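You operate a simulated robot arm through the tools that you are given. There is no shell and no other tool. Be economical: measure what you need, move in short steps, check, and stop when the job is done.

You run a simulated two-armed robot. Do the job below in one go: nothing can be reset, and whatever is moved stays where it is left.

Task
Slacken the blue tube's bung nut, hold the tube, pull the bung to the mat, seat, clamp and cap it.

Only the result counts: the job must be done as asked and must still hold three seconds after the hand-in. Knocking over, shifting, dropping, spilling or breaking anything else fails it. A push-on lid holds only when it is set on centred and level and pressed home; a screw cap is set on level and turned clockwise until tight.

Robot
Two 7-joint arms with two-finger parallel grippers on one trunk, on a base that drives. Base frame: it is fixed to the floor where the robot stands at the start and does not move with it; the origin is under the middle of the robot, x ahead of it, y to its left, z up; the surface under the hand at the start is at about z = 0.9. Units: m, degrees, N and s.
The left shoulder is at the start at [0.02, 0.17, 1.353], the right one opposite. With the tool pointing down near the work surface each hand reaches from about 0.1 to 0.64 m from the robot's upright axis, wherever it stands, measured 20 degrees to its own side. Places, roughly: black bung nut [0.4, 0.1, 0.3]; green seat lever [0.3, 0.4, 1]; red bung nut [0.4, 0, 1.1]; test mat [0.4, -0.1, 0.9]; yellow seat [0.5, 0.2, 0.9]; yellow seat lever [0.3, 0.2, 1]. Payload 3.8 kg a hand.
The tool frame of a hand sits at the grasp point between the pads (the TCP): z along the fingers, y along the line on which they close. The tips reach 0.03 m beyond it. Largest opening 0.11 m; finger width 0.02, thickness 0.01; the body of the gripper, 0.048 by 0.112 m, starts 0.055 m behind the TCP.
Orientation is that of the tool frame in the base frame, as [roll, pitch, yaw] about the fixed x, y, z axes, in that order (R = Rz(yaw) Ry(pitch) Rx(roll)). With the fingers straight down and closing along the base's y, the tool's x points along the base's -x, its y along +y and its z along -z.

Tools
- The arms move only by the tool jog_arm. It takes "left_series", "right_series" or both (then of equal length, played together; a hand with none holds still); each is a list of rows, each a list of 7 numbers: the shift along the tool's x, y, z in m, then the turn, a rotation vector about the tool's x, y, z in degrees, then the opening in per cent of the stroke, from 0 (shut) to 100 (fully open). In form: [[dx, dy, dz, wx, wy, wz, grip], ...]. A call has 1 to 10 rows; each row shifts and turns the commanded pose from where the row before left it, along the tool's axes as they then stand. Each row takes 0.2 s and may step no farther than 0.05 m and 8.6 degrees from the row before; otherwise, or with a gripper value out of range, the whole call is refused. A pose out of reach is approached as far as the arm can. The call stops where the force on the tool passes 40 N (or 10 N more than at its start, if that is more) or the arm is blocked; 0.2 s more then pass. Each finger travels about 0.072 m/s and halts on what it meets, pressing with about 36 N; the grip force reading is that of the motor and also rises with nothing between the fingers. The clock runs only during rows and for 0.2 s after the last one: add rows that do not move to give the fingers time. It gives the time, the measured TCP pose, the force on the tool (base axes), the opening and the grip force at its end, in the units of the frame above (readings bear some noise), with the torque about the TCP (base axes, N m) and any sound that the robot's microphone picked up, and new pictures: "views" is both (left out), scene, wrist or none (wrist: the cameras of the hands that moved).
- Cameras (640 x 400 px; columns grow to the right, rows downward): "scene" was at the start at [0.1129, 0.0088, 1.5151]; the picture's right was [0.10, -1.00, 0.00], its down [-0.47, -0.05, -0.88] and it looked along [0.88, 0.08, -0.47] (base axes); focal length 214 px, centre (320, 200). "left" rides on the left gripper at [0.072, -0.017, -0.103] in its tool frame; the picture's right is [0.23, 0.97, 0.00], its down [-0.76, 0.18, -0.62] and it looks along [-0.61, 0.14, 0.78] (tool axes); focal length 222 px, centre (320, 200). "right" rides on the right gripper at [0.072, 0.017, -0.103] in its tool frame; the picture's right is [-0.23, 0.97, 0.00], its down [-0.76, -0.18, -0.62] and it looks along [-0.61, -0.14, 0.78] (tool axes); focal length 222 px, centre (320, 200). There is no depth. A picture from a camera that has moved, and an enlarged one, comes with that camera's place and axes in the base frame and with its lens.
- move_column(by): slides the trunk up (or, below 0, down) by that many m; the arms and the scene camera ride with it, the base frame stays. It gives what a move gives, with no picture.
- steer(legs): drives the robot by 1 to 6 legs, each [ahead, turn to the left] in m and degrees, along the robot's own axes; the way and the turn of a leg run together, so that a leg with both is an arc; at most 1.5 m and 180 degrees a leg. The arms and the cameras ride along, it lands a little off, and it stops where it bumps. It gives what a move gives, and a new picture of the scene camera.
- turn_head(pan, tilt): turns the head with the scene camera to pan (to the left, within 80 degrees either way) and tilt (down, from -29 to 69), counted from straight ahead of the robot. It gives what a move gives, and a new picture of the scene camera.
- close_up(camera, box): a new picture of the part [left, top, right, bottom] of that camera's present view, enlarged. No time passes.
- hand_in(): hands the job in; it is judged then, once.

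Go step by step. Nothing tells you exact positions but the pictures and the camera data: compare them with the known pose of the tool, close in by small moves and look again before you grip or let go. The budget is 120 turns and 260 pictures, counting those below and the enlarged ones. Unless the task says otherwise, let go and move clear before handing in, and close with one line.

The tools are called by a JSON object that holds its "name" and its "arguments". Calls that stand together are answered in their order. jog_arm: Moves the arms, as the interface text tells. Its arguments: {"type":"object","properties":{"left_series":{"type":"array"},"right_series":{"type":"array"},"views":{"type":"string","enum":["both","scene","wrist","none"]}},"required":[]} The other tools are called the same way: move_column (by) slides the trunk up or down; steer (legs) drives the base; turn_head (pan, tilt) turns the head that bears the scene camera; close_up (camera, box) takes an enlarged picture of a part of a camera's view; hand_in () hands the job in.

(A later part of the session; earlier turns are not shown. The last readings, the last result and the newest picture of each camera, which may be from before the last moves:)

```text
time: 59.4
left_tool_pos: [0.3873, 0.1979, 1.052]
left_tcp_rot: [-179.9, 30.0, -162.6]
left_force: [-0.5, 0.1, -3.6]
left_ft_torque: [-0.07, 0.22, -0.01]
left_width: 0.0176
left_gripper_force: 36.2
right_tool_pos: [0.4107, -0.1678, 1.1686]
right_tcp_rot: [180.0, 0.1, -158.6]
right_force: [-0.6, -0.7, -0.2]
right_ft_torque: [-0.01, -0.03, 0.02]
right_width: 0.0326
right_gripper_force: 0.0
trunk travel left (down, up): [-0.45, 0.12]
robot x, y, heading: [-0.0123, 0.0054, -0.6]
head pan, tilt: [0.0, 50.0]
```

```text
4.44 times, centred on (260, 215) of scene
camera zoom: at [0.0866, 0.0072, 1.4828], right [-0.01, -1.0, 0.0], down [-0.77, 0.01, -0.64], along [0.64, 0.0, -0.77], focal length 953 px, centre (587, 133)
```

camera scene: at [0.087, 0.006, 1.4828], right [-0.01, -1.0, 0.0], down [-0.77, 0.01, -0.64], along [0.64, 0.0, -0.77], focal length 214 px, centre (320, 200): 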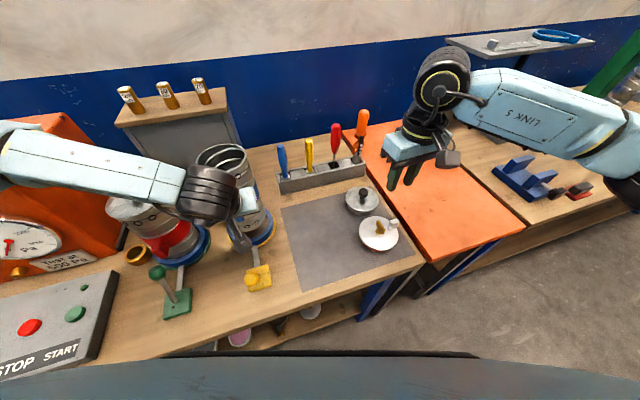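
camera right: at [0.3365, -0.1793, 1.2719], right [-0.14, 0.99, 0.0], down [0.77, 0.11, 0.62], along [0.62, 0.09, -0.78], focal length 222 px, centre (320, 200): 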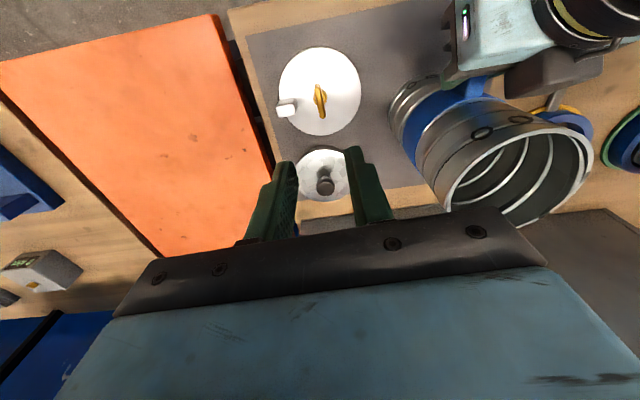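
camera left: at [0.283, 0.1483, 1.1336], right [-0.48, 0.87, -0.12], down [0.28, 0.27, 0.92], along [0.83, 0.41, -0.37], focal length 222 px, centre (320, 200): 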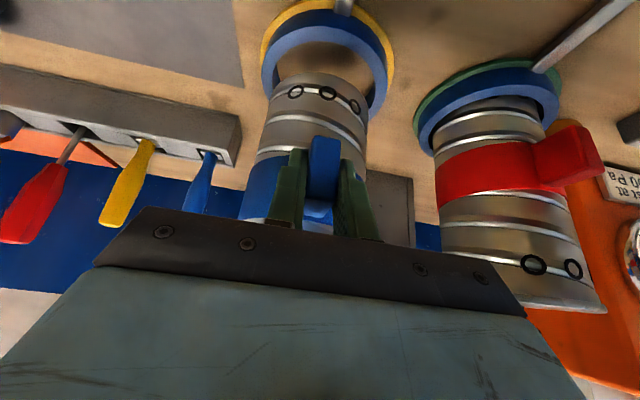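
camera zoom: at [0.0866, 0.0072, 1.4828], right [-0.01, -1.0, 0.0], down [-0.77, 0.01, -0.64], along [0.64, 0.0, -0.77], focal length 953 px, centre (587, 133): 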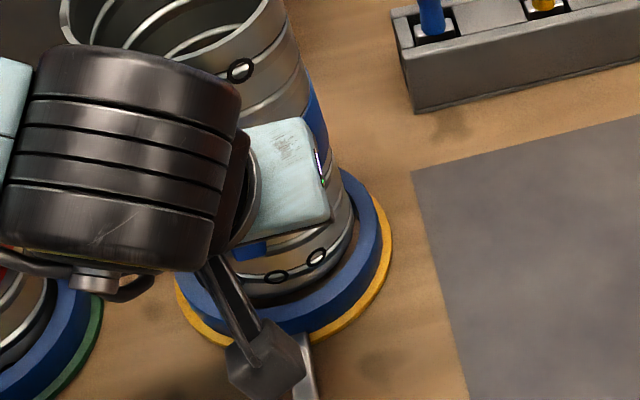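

Nearly centred; I shift 2 mm toward the robot and lower it into the seat in small steps.

{"name": "jog_arm", "arguments": {"left_series": [[0.0017, 0, -0.001, 0, 0, 0, 0], [0.003, 0, 0.0052, 0, 0, 0, 0], [0.003, 0, 0.0052, 0, 0, 0, 0], [0.003, 0, 0.0052, 0, 0, 0, 0], [0, 0, 0, 0, 0, 0, 0]], "views": "none"}}

{"name": "close_up", "arguments": {"camera": "left", "box": [200, 20, 440, 180]}}

```text
time: 60.6
left_tool_pos: [0.3849, 0.1975, 1.0348]
left_tcp_rot: [-179.8, 30.1, -162.6]
left_force: [0.0, -0.9, -3.4]
left_ft_torque: [-0.04, 0.22, 0.02]
left_width: 0.0178
left_gripper_force: 35.9
right_tool_pos: [0.411, -0.168, 1.1698]
right_tcp_rot: [180.0, 0.1, -158.6]
right_force: [-0.7, 0.4, 0.7]
right_ft_torque: [0.02, -0.02, 0.04]
right_width: 0.0331
right_gripper_force: 0.1
trunk travel left (down, up): [-0.45, 0.12]
robot x, y, heading: [-0.014, 0.0044, -0.1]
head pan, tilt: [0.0, 50.0]
```

```text
2.50 times, centred on (320, 100) of left
camera zoom: at [0.2792, 0.1476, 1.0866], right [-0.48, 0.87, -0.12], down [0.28, 0.28, 0.92], along [0.83, 0.41, -0.37], focal length 555 px, centre (320, 450)
```

zoom: 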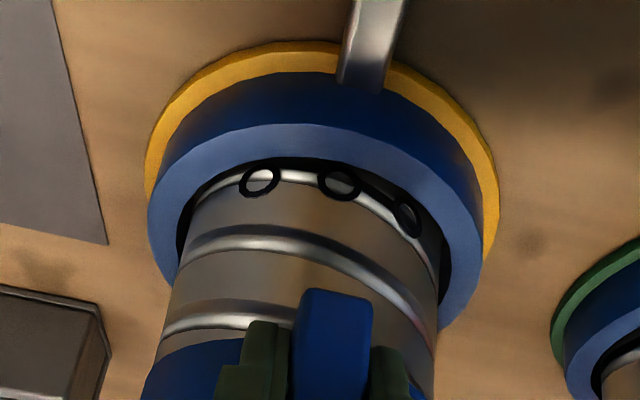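

It's entering the ring without touching. I lower on until it rests.

{"name": "jog_arm", "arguments": {"left_series": [[0.002, 0, 0.0035, 0, 0, 0, 0], [0.0015, 0, 0.0026, 0, 0, 0, 0], [0.0015, 0, 0.0026, 0, 0, 0, 0]], "views": "none"}}

{"name": "jog_arm", "arguments": {"left_series": [[0.001, 0, 0.0017, 0, 0, 0, 0], [0.001, 0, 0.0017, 0, 0, 0, 0]], "views": "none"}}

```text
time: 61.4
left_tool_pos: [0.3835, 0.1972, 1.0231]
left_tcp_rot: [-179.7, 30.2, -162.6]
left_force: [-0.4, 0.3, -2.6]
left_ft_torque: [-0.06, 0.23, 0.0]
left_width: 0.0177
left_gripper_force: 36.0
right_tool_pos: [0.4096, -0.1673, 1.1684]
right_tcp_rot: [180.0, 0.0, -158.6]
right_force: [0.3, 0.9, 0.0]
right_ft_torque: [-0.03, -0.02, 0.0]
right_width: 0.0331
right_gripper_force: 0.1
trunk travel left (down, up): [-0.45, 0.12]
robot x, y, heading: [-0.0125, 0.0089, -0.5]
head pan, tilt: [0.0, 50.0]
```

```text
time: 62.0
left_tool_pos: [0.3841, 0.1961, 1.0196]
left_tcp_rot: [-179.8, 30.3, -162.6]
left_force: [-4.3, 0.6, 9.1]
left_ft_torque: [0.46, 0.45, 0.14]
left_width: 0.0176
left_gripper_force: 35.9
right_tool_pos: [0.4105, -0.1681, 1.1678]
right_tcp_rot: [180.0, 0.1, -158.5]
right_force: [1.0, -0.7, 0.0]
right_ft_torque: [0.03, -0.01, 0.0]
right_width: 0.0331
right_gripper_force: 0.2
trunk travel left (down, up): [-0.45, 0.12]
robot x, y, heading: [-0.0092, 0.0076, -0.3]
head pan, tilt: [0.0, 50.0]
```

The tube rests on the seat floor. I release the handle, back away and look.

{"name": "jog_arm", "arguments": {"left_series": [[0, 0, 0, 0, 0, 0, 50], [0, 0, 0, 0, 0, 0, 50], [0, 0, 0, 0, 0, 0, 50], [0, 0, -0.02, 0, 0, 0, 50], [0, 0, -0.04, 0, 0, 0, 50], [0, 0, -0.045, 0, 0, 0, 50], [0, 0, -0.045, 0, 0, 0, 50], [0, 0, 0, 0, 0, 0, 50]], "views": "both"}}

{"name": "close_up", "arguments": {"camera": "left", "box": [220, 20, 460, 180]}}

```text
time: 63.8
left_tool_pos: [0.3241, 0.1713, 1.1497]
left_tcp_rot: [-179.8, 30.1, -162.4]
left_force: [-0.5, 0.0, -0.1]
left_ft_torque: [-0.04, -0.02, 0.0]
left_width: 0.0549
left_gripper_force: 0.0
left hand out of reach, approached as far as the arm can: row 7
right_tool_pos: [0.4096, -0.167, 1.1676]
right_tcp_rot: [-179.8, 0.1, -158.6]
right_force: [0.3, 0.4, -0.2]
right_ft_torque: [-0.01, 0.02, -0.01]
right_width: 0.0332
right_gripper_force: 0.0
trunk travel left (down, up): [-0.45, 0.12]
robot x, y, heading: [-0.0138, 0.0096, -0.6]
head pan, tilt: [0.0, 50.0]
camera scene: at [0.0862, 0.008, 1.4828], right [-0.01, -1.0, 0.0], down [-0.77, 0.01, -0.64], along [0.64, -0.01, -0.77], focal length 214 px, centre (320, 200)
camera left: at [0.2191, 0.1229, 1.2021], right [-0.48, 0.87, -0.12], down [0.28, 0.28, 0.92], along [0.83, 0.41, -0.37], focal length 222 px, centre (320, 200)
```

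scene: 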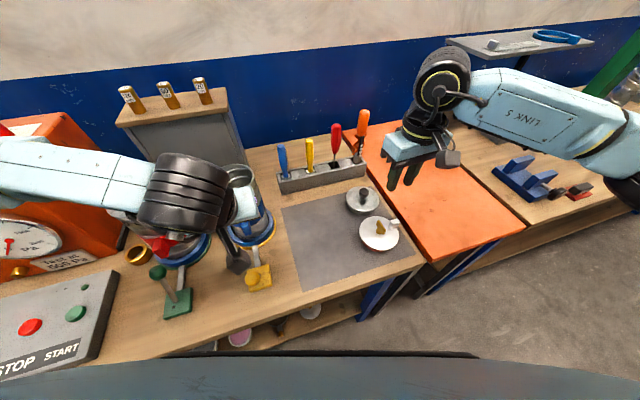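
left: 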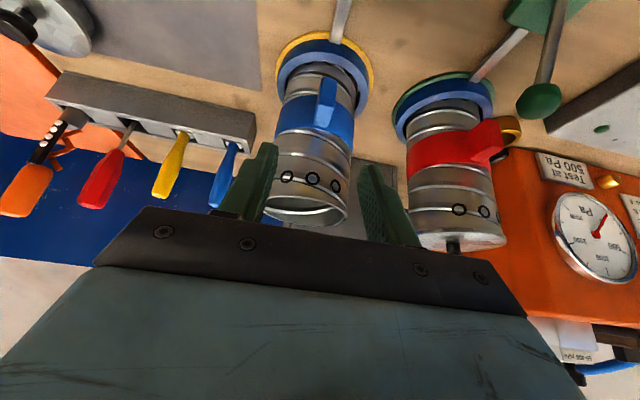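

```text
2.50 times, centred on (340, 100) of left
camera zoom: at [0.2191, 0.1229, 1.2021], right [-0.48, 0.87, -0.12], down [0.28, 0.28, 0.92], along [0.83, 0.41, -0.37], focal length 555 px, centre (270, 450)
```

zoom: 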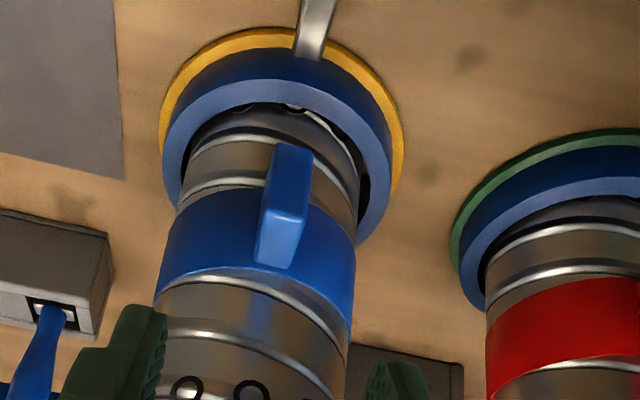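

The tube is seated upright. Now I bring the left hand to vertical behind the yellow lever, fingers shut, to push the knob toward the seat (same position as the green one).

{"name": "jog_arm", "arguments": {"left_series": [[0, 0, 0, 0, 7.5, 0, 20], [0, 0, 0, 0, 7.5, 0, 0], [0, 0, 0, 0, 7.5, 0, 0], [0, 0, 0, 0, 7.5, 0, 0], [0.04, 0, 0, 0, 0, 0, 0], [0.04, 0, 0, 0, 0, 0, 0], [0, 0, 0, 0, 0, 0, 0]], "views": "both"}}

{"name": "close_up", "arguments": {"camera": "scene", "box": [150, 200, 310, 320]}}

```text
time: 65.4
left_tool_pos: [0.2479, 0.1472, 1.1472]
left_tcp_rot: [-179.8, 0.1, -162.5]
left_force: [-0.7, -1.0, -0.2]
left_ft_torque: [-0.01, 0.0, -0.03]
left_width: 0.0
left_gripper_force: 36.1
right_tool_pos: [0.4108, -0.168, 1.169]
right_tcp_rot: [-179.9, 0.0, -158.6]
right_force: [-0.5, -1.1, 0.5]
right_ft_torque: [-0.01, 0.0, 0.03]
right_width: 0.033
right_gripper_force: 0.1
trunk travel left (down, up): [-0.45, 0.12]
robot x, y, heading: [-0.0116, 0.0083, -0.4]
head pan, tilt: [0.0, 50.0]
camera scene: at [0.0865, 0.0075, 1.4828], right [-0.01, -1.0, 0.0], down [-0.77, 0.01, -0.64], along [0.64, 0.0, -0.77], focal length 214 px, centre (320, 200)
camera left: at [0.1835, 0.1101, 1.2504], right [-0.51, 0.86, 0.0], down [0.67, 0.4, 0.62], along [0.54, 0.31, -0.78], focal length 222 px, centre (320, 200)
```

scene: 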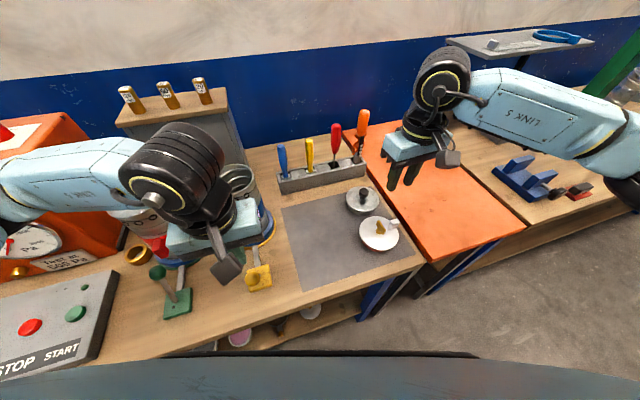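
left: 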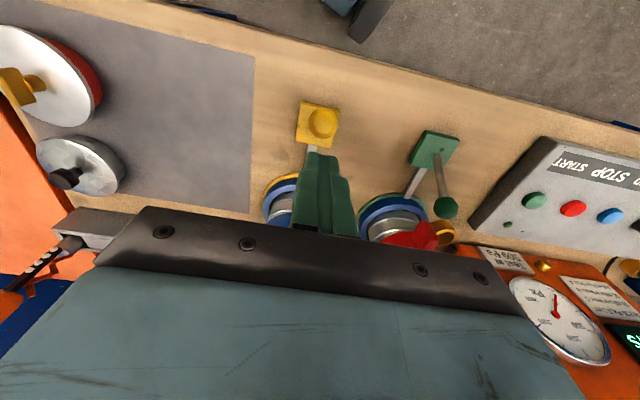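

```text
3.33 times, centred on (230, 260) of scene
camera zoom: at [0.0865, 0.0075, 1.4828], right [-0.01, -1.0, 0.0], down [-0.77, 0.01, -0.64], along [0.64, 0.0, -0.77], focal length 715 px, centre (620, 0)
```

zoom: 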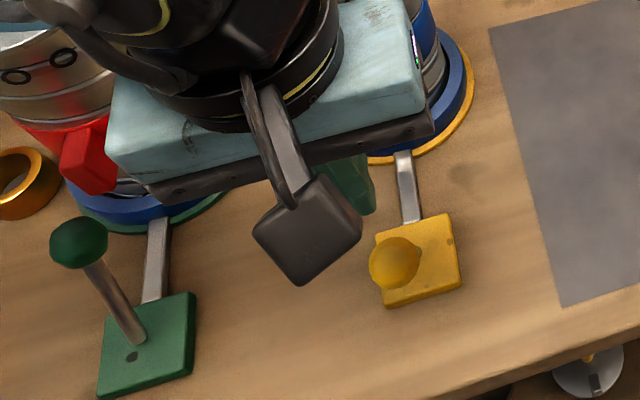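

The knob centre is at about [0.259, 0.156, 1.0], leaning back from its pivot at [0.29, 0.168]. I go behind it, lower, and check.

{"name": "jog_arm", "arguments": {"left_series": [[0.0266, 0.0053, 0, 0, 0, 0, 0], [0, 0, 0.045, 0, 0, 0, 0], [0, 0, 0.045, 0, 0, 0, 0], [0, 0, 0.045, 0, 0, 0, 0], [0, 0, 0, 0, 0, 0, 0]], "views": "both"}}

{"name": "close_up", "arguments": {"camera": "left", "box": [220, 80, 420, 220]}}

```text
time: 66.6
left_tool_pos: [0.2329, 0.1384, 1.0087]
left_tcp_rot: [-179.8, 0.2, -162.7]
left_force: [-0.8, 0.4, -0.7]
left_ft_torque: [-0.01, -0.02, -0.02]
left_width: 0.0001
left_gripper_force: 36.3
left hand out of reach, approached as far as the arm can: row 1
right_tool_pos: [0.4101, -0.1683, 1.169]
right_tcp_rot: [-179.9, 0.0, -158.7]
right_force: [0.0, 0.4, 0.6]
right_ft_torque: [0.02, 0.0, 0.03]
right_width: 0.0328
right_gripper_force: 0.1
trunk travel left (down, up): [-0.45, 0.12]
robot x, y, heading: [-0.0111, 0.0102, -0.1]
head pan, tilt: [0.0, 50.0]
camera scene: at [0.0863, 0.007, 1.4829], right [-0.01, -1.0, 0.0], down [-0.77, 0.01, -0.64], along [0.64, 0.0, -0.77], focal length 214 px, centre (320, 200)
camera left: at [0.1682, 0.1014, 1.1116], right [-0.51, 0.86, 0.0], down [0.67, 0.4, 0.62], along [0.54, 0.31, -0.78], focal length 222 px, centre (320, 200)
```

scene: 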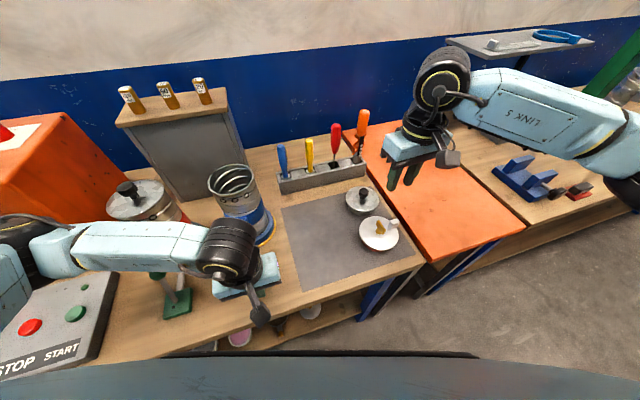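
left: 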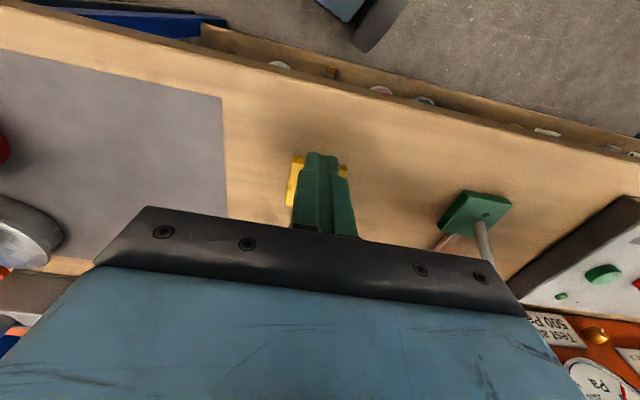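

```text
2.86 times, centred on (320, 150) of left
camera zoom: at [0.1682, 0.1014, 1.1116], right [-0.51, 0.86, 0.0], down [0.67, 0.4, 0.62], along [0.54, 0.31, -0.78], focal length 635 px, centre (320, 343)
```

zoom: 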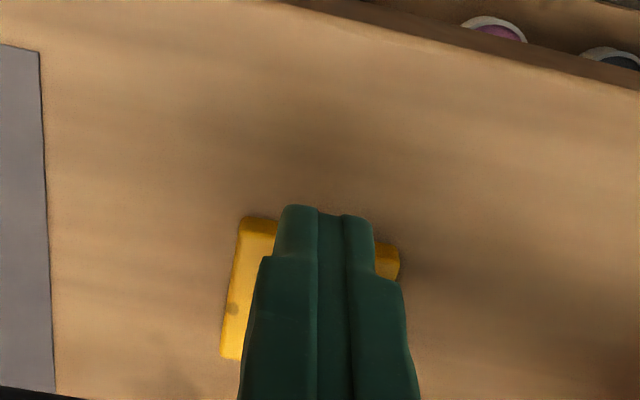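

The fingers are 3 cm behind the knob but about 9 mm to its right. I shift sideways and start pushing.

{"name": "jog_arm", "arguments": {"left_series": [[0, 0.009, 0, 0, 0, 0, 0], [-0.01, 0, 0, 0, 0, 0, 0], [-0.01, 0, 0, 0, 0, 0, 0], [-0.01, 0, 0, 0, 0, 0, 0], [-0.01, 0, 0, 0, 0, 0, 0]], "views": "both"}}

{"name": "close_up", "arguments": {"camera": "left", "box": [220, 80, 420, 220]}}

```text
time: 67.8
left_tool_pos: [0.271, 0.1574, 1.0114]
left_tcp_rot: [-179.9, 0.1, -162.6]
left_force: [-0.9, 0.0, 0.2]
left_ft_torque: [0.01, -0.05, -0.05]
left_width: 0.0
left_gripper_force: 36.1
right_tool_pos: [0.4108, -0.1683, 1.168]
right_tcp_rot: [180.0, 0.0, -158.6]
right_force: [-0.7, 0.2, 1.2]
right_ft_torque: [0.02, -0.02, 0.0]
right_width: 0.0329
right_gripper_force: 0.1
trunk travel left (down, up): [-0.45, 0.12]
robot x, y, heading: [-0.0102, 0.011, -0.4]
head pan, tilt: [0.0, 50.0]
camera scene: at [0.0866, 0.0072, 1.4828], right [-0.01, -1.0, 0.0], down [-0.77, 0.01, -0.64], along [0.64, 0.0, -0.77], focal length 214 px, centre (320, 200)
camera left: at [0.2062, 0.1211, 1.1138], right [-0.51, 0.86, 0.0], down [0.67, 0.4, 0.62], along [0.54, 0.31, -0.78], focal length 222 px, centre (320, 200)
```

scene: 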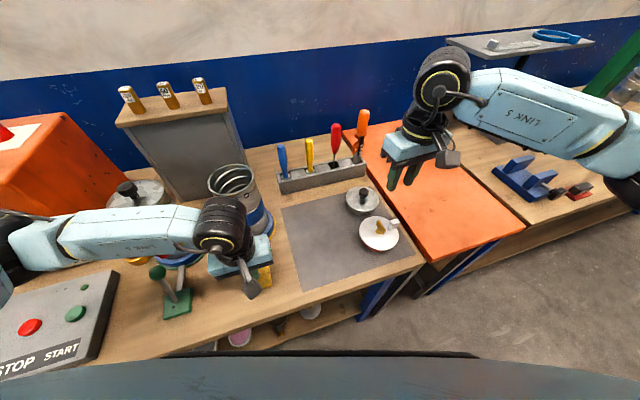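
left: 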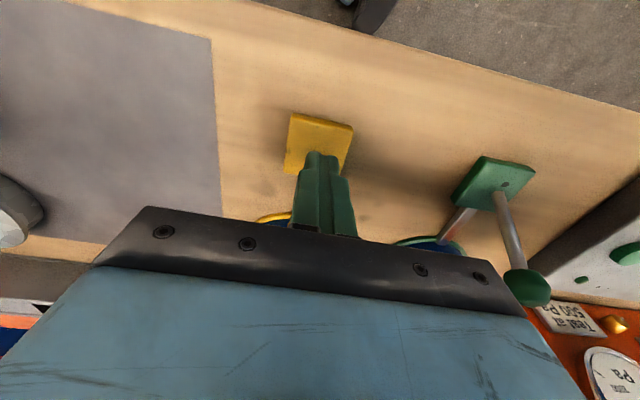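

```text
2.86 times, centred on (320, 150) of left
camera zoom: at [0.2062, 0.1211, 1.1138], right [-0.51, 0.86, 0.0], down [0.67, 0.4, 0.62], along [0.54, 0.31, -0.78], focal length 635 px, centre (320, 343)
```

zoom: 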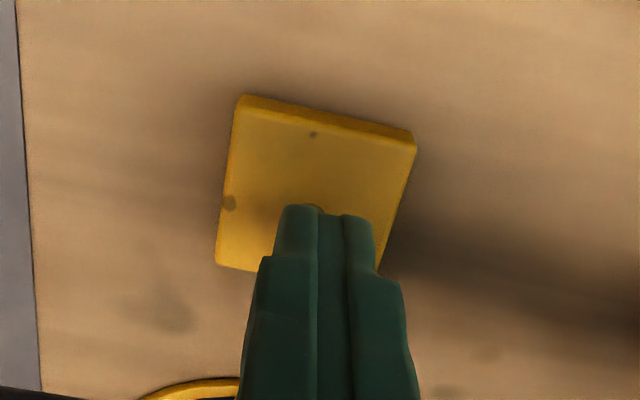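

The lever is moving ahead of the fingers with little force. I keep pushing toward the seat.

{"name": "jog_arm", "arguments": {"left_series": [[-0.01, 0, 0, 0, 0, 0, 0], [-0.01, 0, 0, 0, 0, 0, 0], [-0.01, 0, 0, 0, 0, 0, 0], [-0.008, 0, 0, 0, 0, 0, 0], [-0.006, 0, 0, 0, 0, 0, 0]], "views": "wrist"}}

{"name": "close_up", "arguments": {"camera": "left", "box": [220, 80, 420, 220]}}

{"name": "close_up", "arguments": {"camera": "scene", "box": [190, 150, 310, 300]}}

```text
time: 69.0
left_tool_pos: [0.3077, 0.1693, 1.0098]
left_tcp_rot: [-179.9, -0.2, -162.8]
left_force: [-18.0, -1.8, 3.6]
left_ft_torque: [-0.04, 0.48, 0.1]
left_width: 0.0
left_gripper_force: 36.1
right_tool_pos: [0.4078, -0.1691, 1.1686]
right_tcp_rot: [-179.9, 0.2, -158.6]
right_force: [-0.2, 0.5, 0.5]
right_ft_torque: [0.0, 0.02, -0.02]
right_width: 0.033
right_gripper_force: 0.1
trunk travel left (down, up): [-0.45, 0.12]
robot x, y, heading: [-0.0129, 0.0105, -0.3]
head pan, tilt: [0.0, 50.0]
camera left: at [0.2426, 0.1324, 1.1138], right [-0.51, 0.86, 0.0], down [0.68, 0.4, 0.62], along [0.54, 0.31, -0.78], focal length 222 px, centre (320, 200)
```

left: 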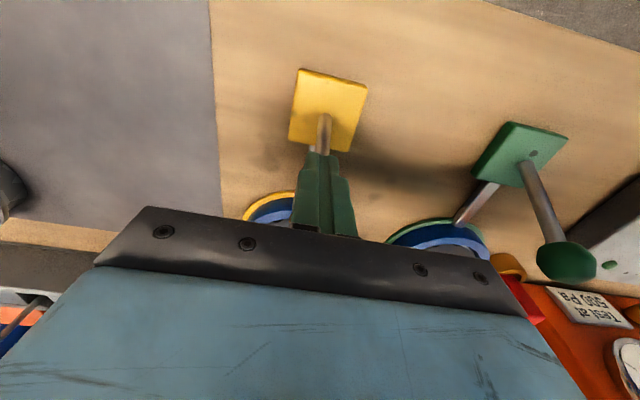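

```text
2.86 times, centred on (320, 150) of left
camera zoom: at [0.2426, 0.1324, 1.1138], right [-0.51, 0.86, 0.0], down [0.68, 0.4, 0.62], along [0.54, 0.31, -0.78], focal length 635 px, centre (320, 343)
```

zoom: 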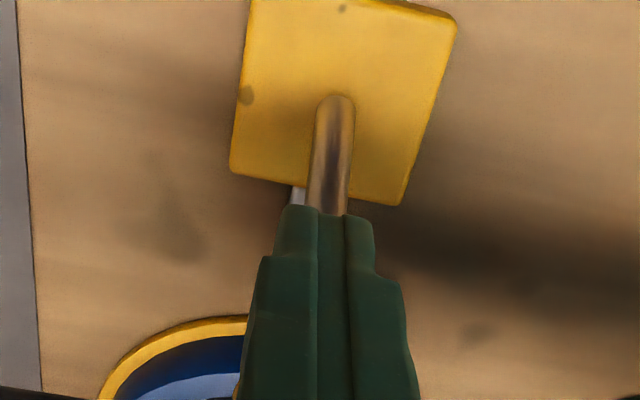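

```text
2.67 times, centred on (250, 225) of scene
camera zoom: at [0.0832, 0.0067, 1.4831], right [-0.01, -1.0, 0.0], down [-0.76, 0.01, -0.64], along [0.64, 0.0, -0.76], focal length 572 px, centre (507, 133)
```

zoom: 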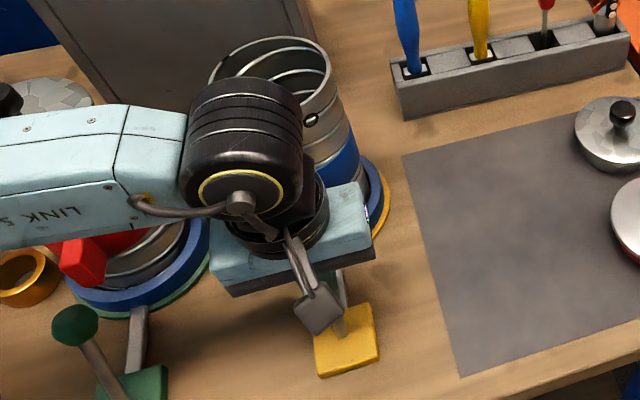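

18 N of resistance suggests the end stop, with the lever leaning forward like the green one. A little more push to be sure, then I retreat and look.

{"name": "jog_arm", "arguments": {"left_series": [[-0.003, 0, 0, 0, 0, 0, 0], [-0.003, 0, 0, 0, 0, 0, 0], [0, 0, 0, 0, 0, 0, 0]], "views": "none"}}

{"name": "jog_arm", "arguments": {"left_series": [[0.02, 0, 0, 0, 0, 0, 0], [0.02, 0, -0.02, 0, 0, 0, 0], [0, 0, -0.045, 0, 0, 0, 0], [0, 0, -0.045, 0, 0, 0, 0], [0, 0, -0.045, 0, 0, 0, 0], [0, 0.04, -0.02, 0, 0, 0, 0], [0, 0.045, -0.02, 0, 0, 0, 0], [0, 0.045, -0.02, 0, 0, 0, 0], [0, 0.045, 0, 0, 0, 0, 0], [0, 0, 0, 0, 0, 0, 0]], "views": "both"}}

{"name": "close_up", "arguments": {"camera": "scene", "box": [150, 150, 310, 320]}}

```text
time: 69.8
left_tool_pos: [0.3084, 0.1676, 1.0111]
left_tcp_rot: [-179.6, -1.3, -163.3]
left_force: [-18.2, -6.1, 11.3]
left_ft_torque: [0.08, 0.54, -0.03]
left_width: 0.0002
left_gripper_force: 36.0
right_tool_pos: [0.408, -0.1689, 1.1673]
right_tcp_rot: [-180.0, 0.1, -158.6]
right_force: [0.9, -0.7, 0.0]
right_ft_torque: [-0.06, 0.05, -0.03]
right_width: 0.0328
right_gripper_force: 0.1
trunk travel left (down, up): [-0.45, 0.12]
robot x, y, heading: [-0.012, 0.0078, -0.3]
head pan, tilt: [0.0, 50.0]
stopped in row 3 (left hand): the force on the tool passed its limit at 41 N (the readings are from after the stop); the commanded pose is now the measured one
```

```text
time: 72.0
left_tool_pos: [0.2325, 0.3304, 1.2311]
left_tcp_rot: [-179.9, -1.0, -163.1]
left_force: [0.3, 0.1, 0.6]
left_ft_torque: [-0.03, 0.03, -0.04]
left_width: 0.0
left_gripper_force: 36.3
left hand out of reach, approached as far as the arm can: row 9
right_tool_pos: [0.4116, -0.1695, 1.1676]
right_tcp_rot: [180.0, -0.1, -158.6]
right_force: [0.2, 0.8, -0.1]
right_ft_torque: [0.0, 0.02, -0.02]
right_width: 0.0329
right_gripper_force: 0.1
trunk travel left (down, up): [-0.45, 0.12]
robot x, y, heading: [-0.0133, 0.0028, -0.5]
head pan, tilt: [0.0, 50.0]
camera scene: at [0.0879, 0.0061, 1.4827], right [-0.01, -1.0, 0.0], down [-0.77, 0.01, -0.64], along [0.64, 0.0, -0.77], focal length 214 px, centre (320, 200)
camera left: at [0.1685, 0.2947, 1.3352], right [-0.5, 0.87, 0.0], down [0.69, 0.4, 0.61], along [0.53, 0.31, -0.79], focal length 222 px, centre (320, 200)
```

scene: 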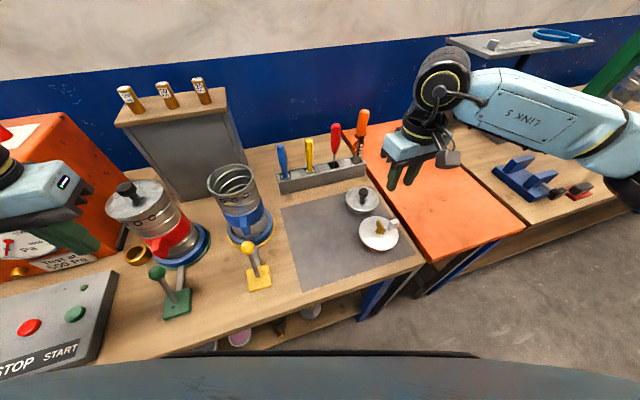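
left: 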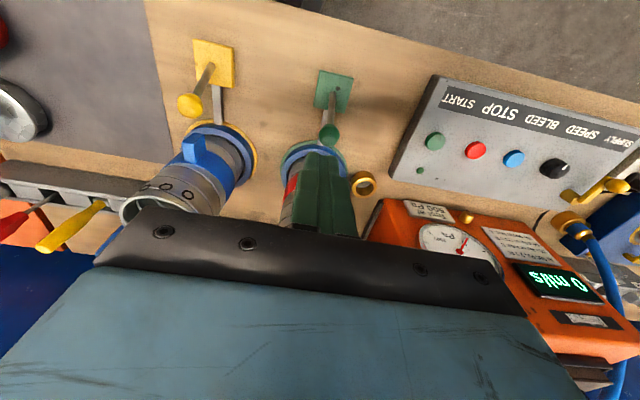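

```text
2.35 times, centred on (230, 235) of scene
camera zoom: at [0.0879, 0.0061, 1.4827], right [-0.01, -1.0, 0.0], down [-0.77, 0.01, -0.64], along [0.64, 0.0, -0.77], focal length 505 px, centre (532, 118)
```

zoom: 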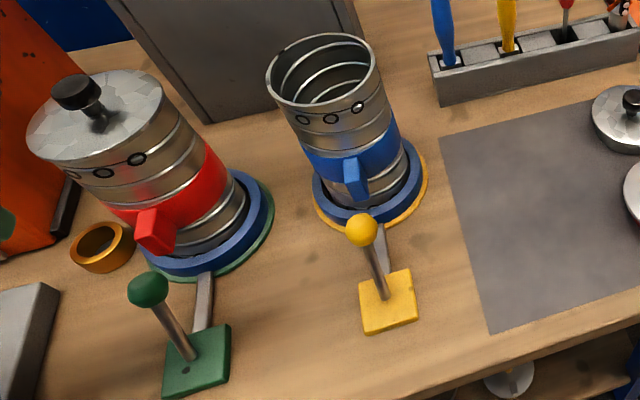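

The yellow lever now matches the green one: clamped. Next the cap: I move the right hand over to the lid for a measuring view.

{"name": "jog_arm", "arguments": {"right_series": [[0, 0, -0.02, 0, 0, 7.13, 50], [0, 0, 0, 0, 0, 7.13, 50], [0, 0, 0, 0, 0, 7.13, 50], [-0.045, 0.015, 0, 0, 0, 0, 50], [-0.045, 0.015, 0, 0, 0, 0, 50], [0, 0, 0, 0, 0, 0, 50]], "views": "wrist"}}

{"name": "close_up", "arguments": {"camera": "right", "box": [200, 20, 400, 160]}}

{"name": "close_up", "arguments": {"camera": "scene", "box": [320, 160, 420, 260]}}

```text
time: 73.4
left_tool_pos: [0.2296, 0.3313, 1.2302]
left_tcp_rot: [-179.8, -0.9, -162.9]
left_force: [-0.2, -1.3, 0.3]
left_ft_torque: [-0.01, -0.01, 0.0]
left_width: 0.0
left_gripper_force: 35.6
right_tool_pos: [0.5006, -0.1406, 1.1877]
right_tcp_rot: [180.0, 0.1, -180.0]
right_force: [0.0, -1.1, -0.2]
right_ft_torque: [-0.01, -0.02, 0.0]
right_width: 0.0552
right_gripper_force: 0.0
trunk travel left (down, up): [-0.45, 0.12]
robot x, y, heading: [-0.015, 0.0055, -0.4]
head pan, tilt: [0.0, 50.0]
camera right: at [0.4273, -0.124, 1.291], right [0.23, 0.97, 0.0], down [0.76, -0.18, 0.62], along [0.61, -0.14, -0.78], focal length 222 px, centre (320, 200)
```

right: 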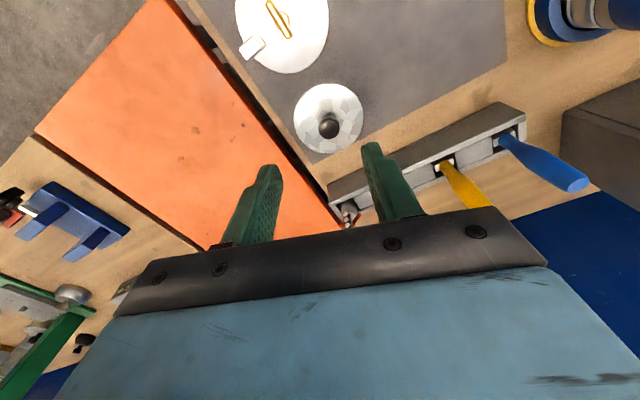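

```text
2.86 times, centred on (300, 90) of right
camera zoom: at [0.4273, -0.124, 1.291], right [0.23, 0.97, 0.0], down [0.76, -0.18, 0.62], along [0.61, -0.14, -0.78], focal length 635 px, centre (377, 514)
```

zoom: 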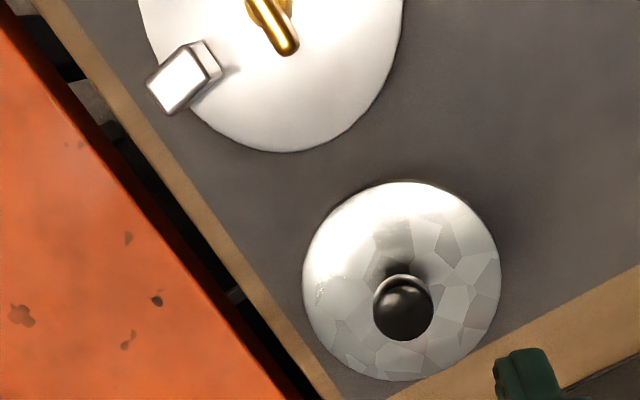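

```text
4.00 times, centred on (370, 210) of scene
camera zoom: at [0.0855, 0.0063, 1.4829], right [-0.01, -1.0, 0.0], down [-0.77, 0.01, -0.64], along [0.64, 0.0, -0.77], focal length 858 px, centre (120, 160)
```

zoom: 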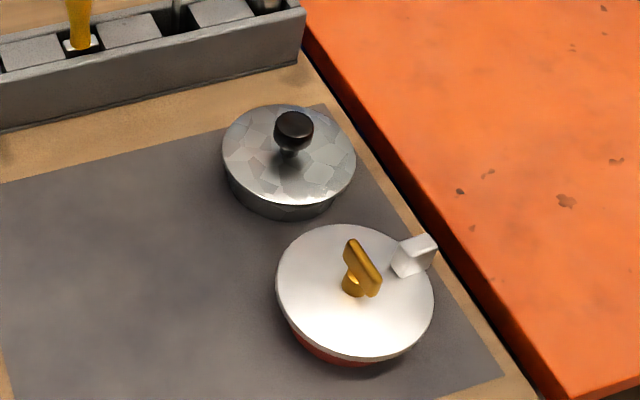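

The lid's knob is at about [0.553, -0.138], top z ≈ 0.967. I move above it and check alignment.

{"name": "jog_arm", "arguments": {"right_series": [[-0.0262, 0.0013, 0, 0, 0, 0, 50], [-0.0262, 0.0013, 0, 0, 0, 0, 50], [0, 0, 0.045, 0, 0, 0, 50], [0, 0, 0.045, 0, 0, 0, 50], [0, 0, 0.045, 0, 0, 0, 50], [0, 0, 0, 0, 0, 0, 50]], "views": "wrist"}}

{"name": "close_up", "arguments": {"camera": "right", "box": [220, 60, 420, 200]}}

{"name": "close_up", "arguments": {"camera": "scene", "box": [310, 130, 430, 240]}}

```text
time: 74.8
left_tool_pos: [0.2299, 0.3316, 1.2314]
left_tcp_rot: [-179.8, -1.0, -162.9]
left_force: [-0.5, 0.4, -0.2]
left_ft_torque: [0.01, -0.01, 0.02]
left_width: 0.0001
left_gripper_force: 36.0
right_tool_pos: [0.553, -0.1387, 1.0526]
right_tcp_rot: [-180.0, 0.0, 180.0]
right_force: [0.3, -1.1, 0.5]
right_ft_torque: [0.0, -0.03, 0.0]
right_width: 0.0549
right_gripper_force: 0.1
trunk travel left (down, up): [-0.45, 0.12]
robot x, y, heading: [-0.0139, 0.0106, -0.6]
head pan, tilt: [0.0, 50.0]
camera right: at [0.4801, -0.1217, 1.1569], right [0.23, 0.97, 0.0], down [0.76, -0.18, 0.62], along [0.61, -0.14, -0.78], focal length 222 px, centre (320, 200)
```

right: 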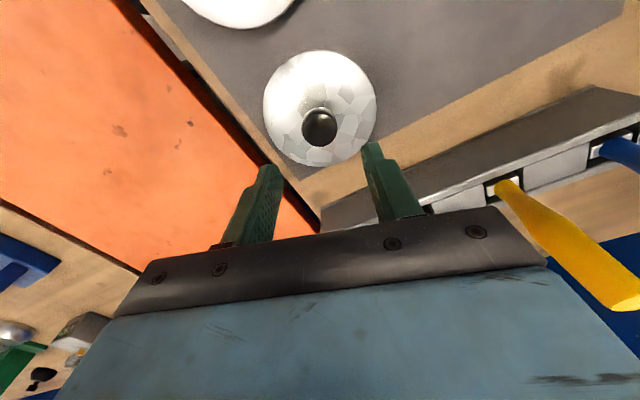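

```text
2.86 times, centred on (320, 130) of right
camera zoom: at [0.4801, -0.1217, 1.1569], right [0.23, 0.97, 0.0], down [0.76, -0.18, 0.62], along [0.61, -0.14, -0.78], focal length 635 px, centre (320, 400)
```

zoom: 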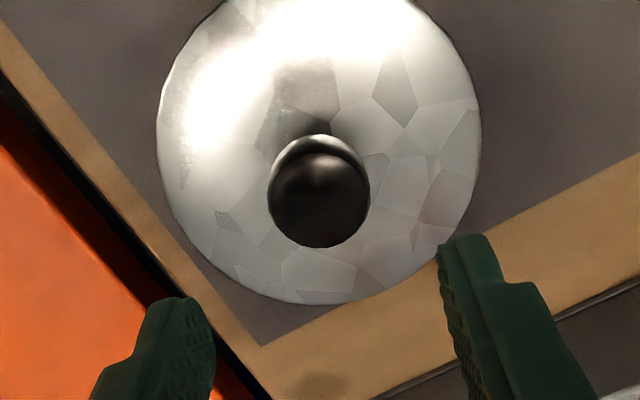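

```text
3.64 times, centred on (370, 185) of scene
camera zoom: at [0.0857, 0.0071, 1.4829], right [-0.01, -1.0, 0.0], down [-0.77, 0.01, -0.64], along [0.64, 0.0, -0.77], focal length 780 px, centre (138, 254)
```

zoom: 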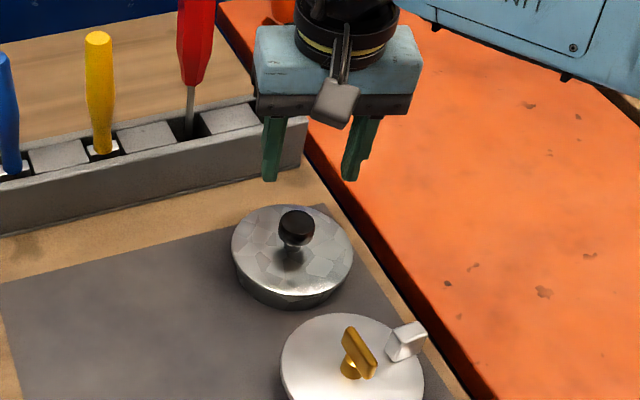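

Aligned to within a millimetre. I lower, close on the knob.

{"name": "jog_arm", "arguments": {"right_series": [[0.0007, 0.0008, 0.035, 0, 0, 0, 50], [0, 0, 0.025, 0, 0, 0, 50], [0, 0, 0.012, 0, 0, 0, 50], [0, 0, 0.005, 0, 0, 0, 50], [0, 0, 0, 0, 0, 0, 30], [0, 0, 0, 0, 0, 0, 0], [0, 0, 0, 0, 0, 0, 0], [0, 0, 0, 0, 0, 0, 0]], "views": "wrist"}}

{"name": "close_up", "arguments": {"camera": "right", "box": [220, 60, 420, 200]}}

```text
time: 76.6
left_tool_pos: [0.2297, 0.3318, 1.2312]
left_tcp_rot: [-179.7, -0.9, -163.1]
left_force: [-0.7, -0.2, 0.4]
left_ft_torque: [0.03, 0.05, -0.02]
left_width: 0.0001
left_gripper_force: 35.8
right_tool_pos: [0.5517, -0.134, 0.9776]
right_tcp_rot: [180.0, 0.1, -180.0]
right_force: [0.2, 0.3, -0.4]
right_ft_torque: [-0.04, -0.01, -0.01]
right_width: 0.0304
right_gripper_force: 35.2
trunk travel left (down, up): [-0.45, 0.12]
robot x, y, heading: [-0.0157, 0.0056, -0.4]
head pan, tilt: [0.0, 50.0]
camera right: at [0.4786, -0.1173, 1.0806], right [0.23, 0.97, 0.0], down [0.76, -0.18, 0.62], along [0.61, -0.14, -0.78], focal length 222 px, centre (320, 200)
```

right: 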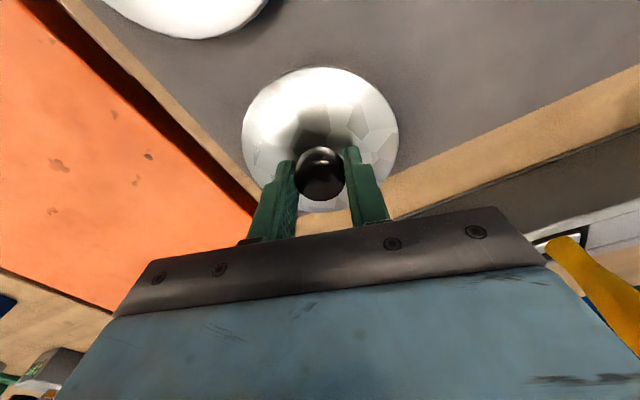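

```text
2.86 times, centred on (320, 130) of right
camera zoom: at [0.4786, -0.1173, 1.0806], right [0.23, 0.97, 0.0], down [0.76, -0.18, 0.62], along [0.61, -0.14, -0.78], focal length 635 px, centre (320, 400)
```

zoom: 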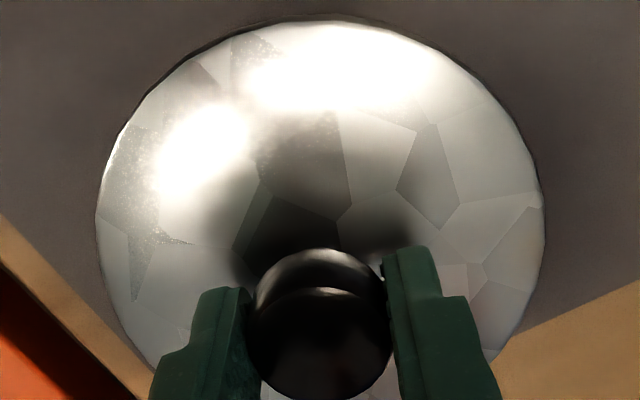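

Knob gripped (0.030). I lift the lid and, from the other cameras, measure the tube's rim.

{"name": "jog_arm", "arguments": {"right_series": [[0, 0, -0.02, 0, 0, 0, 0], [0, 0, -0.045, 0, 0, 0, 0], [0, 0, -0.045, 0, 0, 0, 0], [0, 0, -0.045, 0, 0, 0, 0], [0, 0, -0.045, 0, 0, 0, 0], [0, 0, -0.02, 0, 0, 0, 0], [0, 0, 0, 0, 0, 0, 0]], "views": "both"}}

{"name": "close_up", "arguments": {"camera": "left", "box": [100, 100, 280, 240]}}

{"name": "close_up", "arguments": {"camera": "scene", "box": [190, 150, 290, 250]}}

```text
time: 78.2
left_tool_pos: [0.2299, 0.3309, 1.2316]
left_tcp_rot: [-179.8, -0.9, -163.1]
left_force: [0.5, -0.6, 0.9]
left_ft_torque: [-0.02, 0.03, -0.01]
left_width: 0.0001
left_gripper_force: 35.9
right_tool_pos: [0.5524, -0.1346, 1.1976]
right_tcp_rot: [180.0, 0.0, 180.0]
right_force: [1.2, 0.6, -1.6]
right_ft_torque: [0.02, 0.03, 0.01]
right_width: 0.0301
right_gripper_force: 36.1
trunk travel left (down, up): [-0.45, 0.12]
robot x, y, heading: [-0.0131, 0.0091, -0.3]
head pan, tilt: [0.0, 50.0]
camera scene: at [0.0862, 0.0069, 1.4828], right [-0.01, -1.0, 0.0], down [-0.77, 0.01, -0.64], along [0.64, 0.0, -0.77], focal length 214 px, centre (320, 200)
camera right: at [0.4802, -0.1191, 1.3016], right [0.23, 0.97, 0.0], down [0.76, -0.18, 0.62], along [0.61, -0.14, -0.78], focal length 222 px, centre (320, 200)
```

scene: 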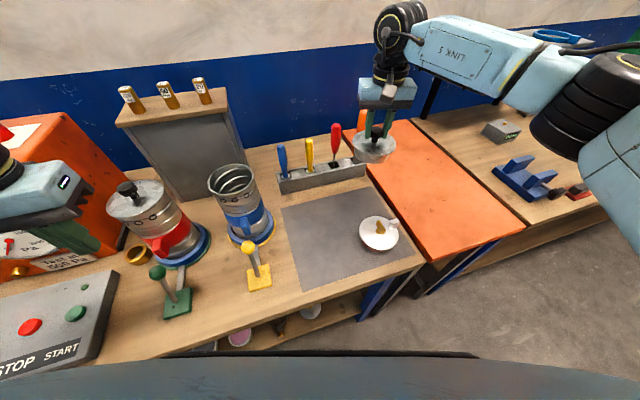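
right: 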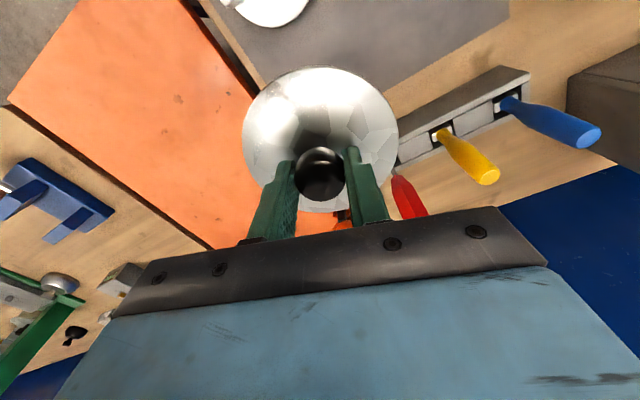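

```text
2.86 times, centred on (190, 170) of left
camera zoom: at [0.1672, 0.2953, 1.3351], right [-0.5, 0.86, 0.0], down [0.69, 0.4, 0.61], along [0.53, 0.31, -0.79], focal length 635 px, centre (691, 286)
```

zoom: 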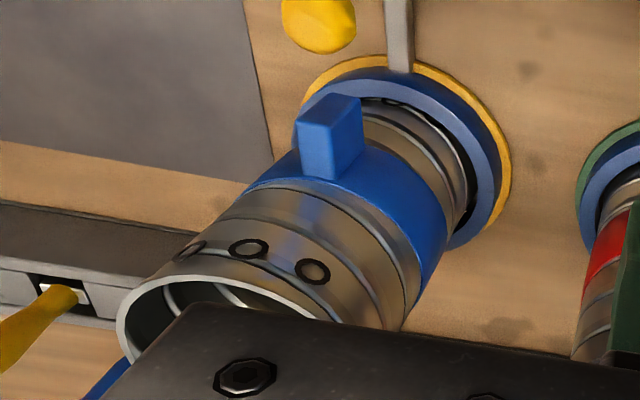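

```text
4.00 times, centred on (240, 200) of scene
camera zoom: at [0.0862, 0.0069, 1.4828], right [-0.01, -1.0, 0.0], down [-0.77, 0.01, -0.64], along [0.64, 0.0, -0.77], focal length 858 px, centre (640, 200)
```

zoom: 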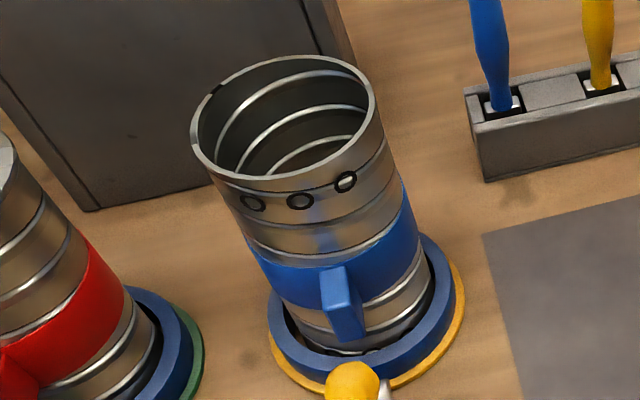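

The lid is up level. I carry it toward the tube, stopping short so that the wrist camera can see the rim beside it.

{"name": "jog_arm", "arguments": {"right_series": [[0, 0, -0.031, 0, 0, 0, 0], [0, 0, -0.031, 0, 0, 0, 0], [0.017, 0.0358, 0, 0, 0, 0, 0], [0.017, 0.0358, 0, 0, 0, 0, 0], [0.017, 0.0358, 0, 0, 0, 0, 0], [0.017, 0.0358, 0, 0, 0, 0, 0], [0.017, 0.0358, 0, 0, 0, 0, 0], [0.017, 0.0358, 0, 0, 0, 0, 0], [0, 0, 0, 0, 0, 0, 0]], "views": "both"}}

{"name": "close_up", "arguments": {"camera": "right", "box": [370, 20, 570, 160]}}

{"name": "close_up", "arguments": {"camera": "scene", "box": [190, 90, 340, 220]}}

```text
time: 80.2
left_tool_pos: [0.2304, 0.33, 1.2303]
left_tcp_rot: [-179.9, -1.0, -162.9]
left_force: [0.5, -0.7, 0.1]
left_ft_torque: [-0.02, 0.03, 0.02]
left_width: 0.0
left_gripper_force: 36.6
right_tool_pos: [0.4499, 0.0776, 1.2547]
right_tcp_rot: [-179.9, 0.1, 179.9]
right_force: [-0.1, -1.0, -2.1]
right_ft_torque: [-0.03, 0.03, 0.03]
right_width: 0.0304
right_gripper_force: 36.3
trunk travel left (down, up): [-0.45, 0.12]
robot x, y, heading: [-0.0161, 0.0067, -0.5]
head pan, tilt: [0.0, 50.0]
camera scene: at [0.0865, 0.006, 1.4828], right [-0.01, -1.0, 0.0], down [-0.77, 0.01, -0.64], along [0.64, 0.0, -0.77], focal length 214 px, centre (320, 200)
camera right: at [0.3766, 0.0947, 1.3584], right [0.23, 0.97, 0.0], down [0.76, -0.18, 0.62], along [0.61, -0.14, -0.78], focal length 222 px, centre (320, 200)
```

scene: 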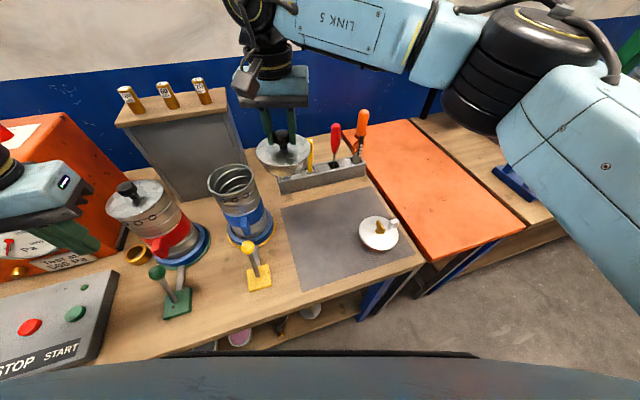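
right: 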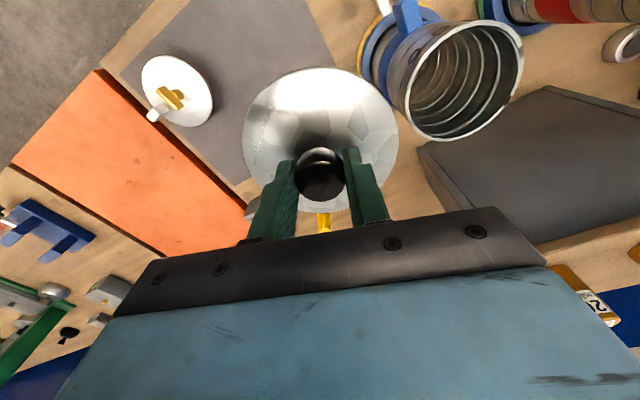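

```text
2.86 times, centred on (470, 90) of right
camera zoom: at [0.3766, 0.0947, 1.3584], right [0.23, 0.97, 0.0], down [0.76, -0.18, 0.62], along [0.61, -0.14, -0.78], focal length 635 px, centre (-109, 514)
```

zoom: 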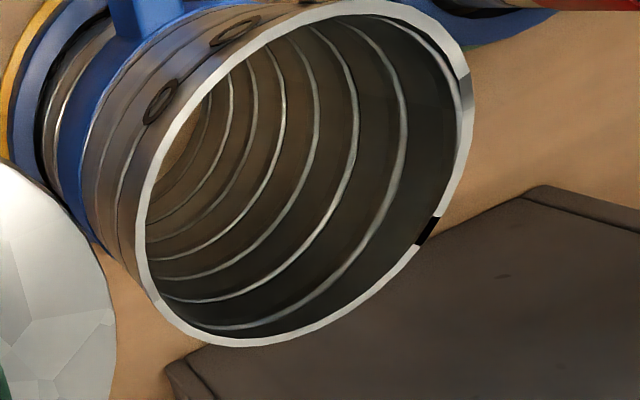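

```text
3.08 times, centred on (265, 155) of scene
camera zoom: at [0.0865, 0.006, 1.4828], right [-0.01, -1.0, 0.0], down [-0.77, 0.01, -0.64], along [0.64, 0.0, -0.77], focal length 660 px, centre (489, 338)
```

zoom: 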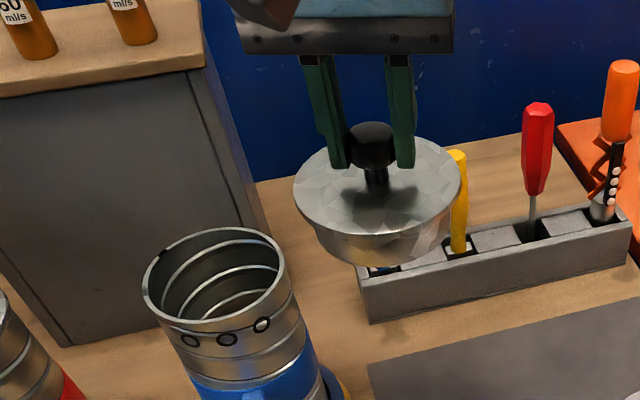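

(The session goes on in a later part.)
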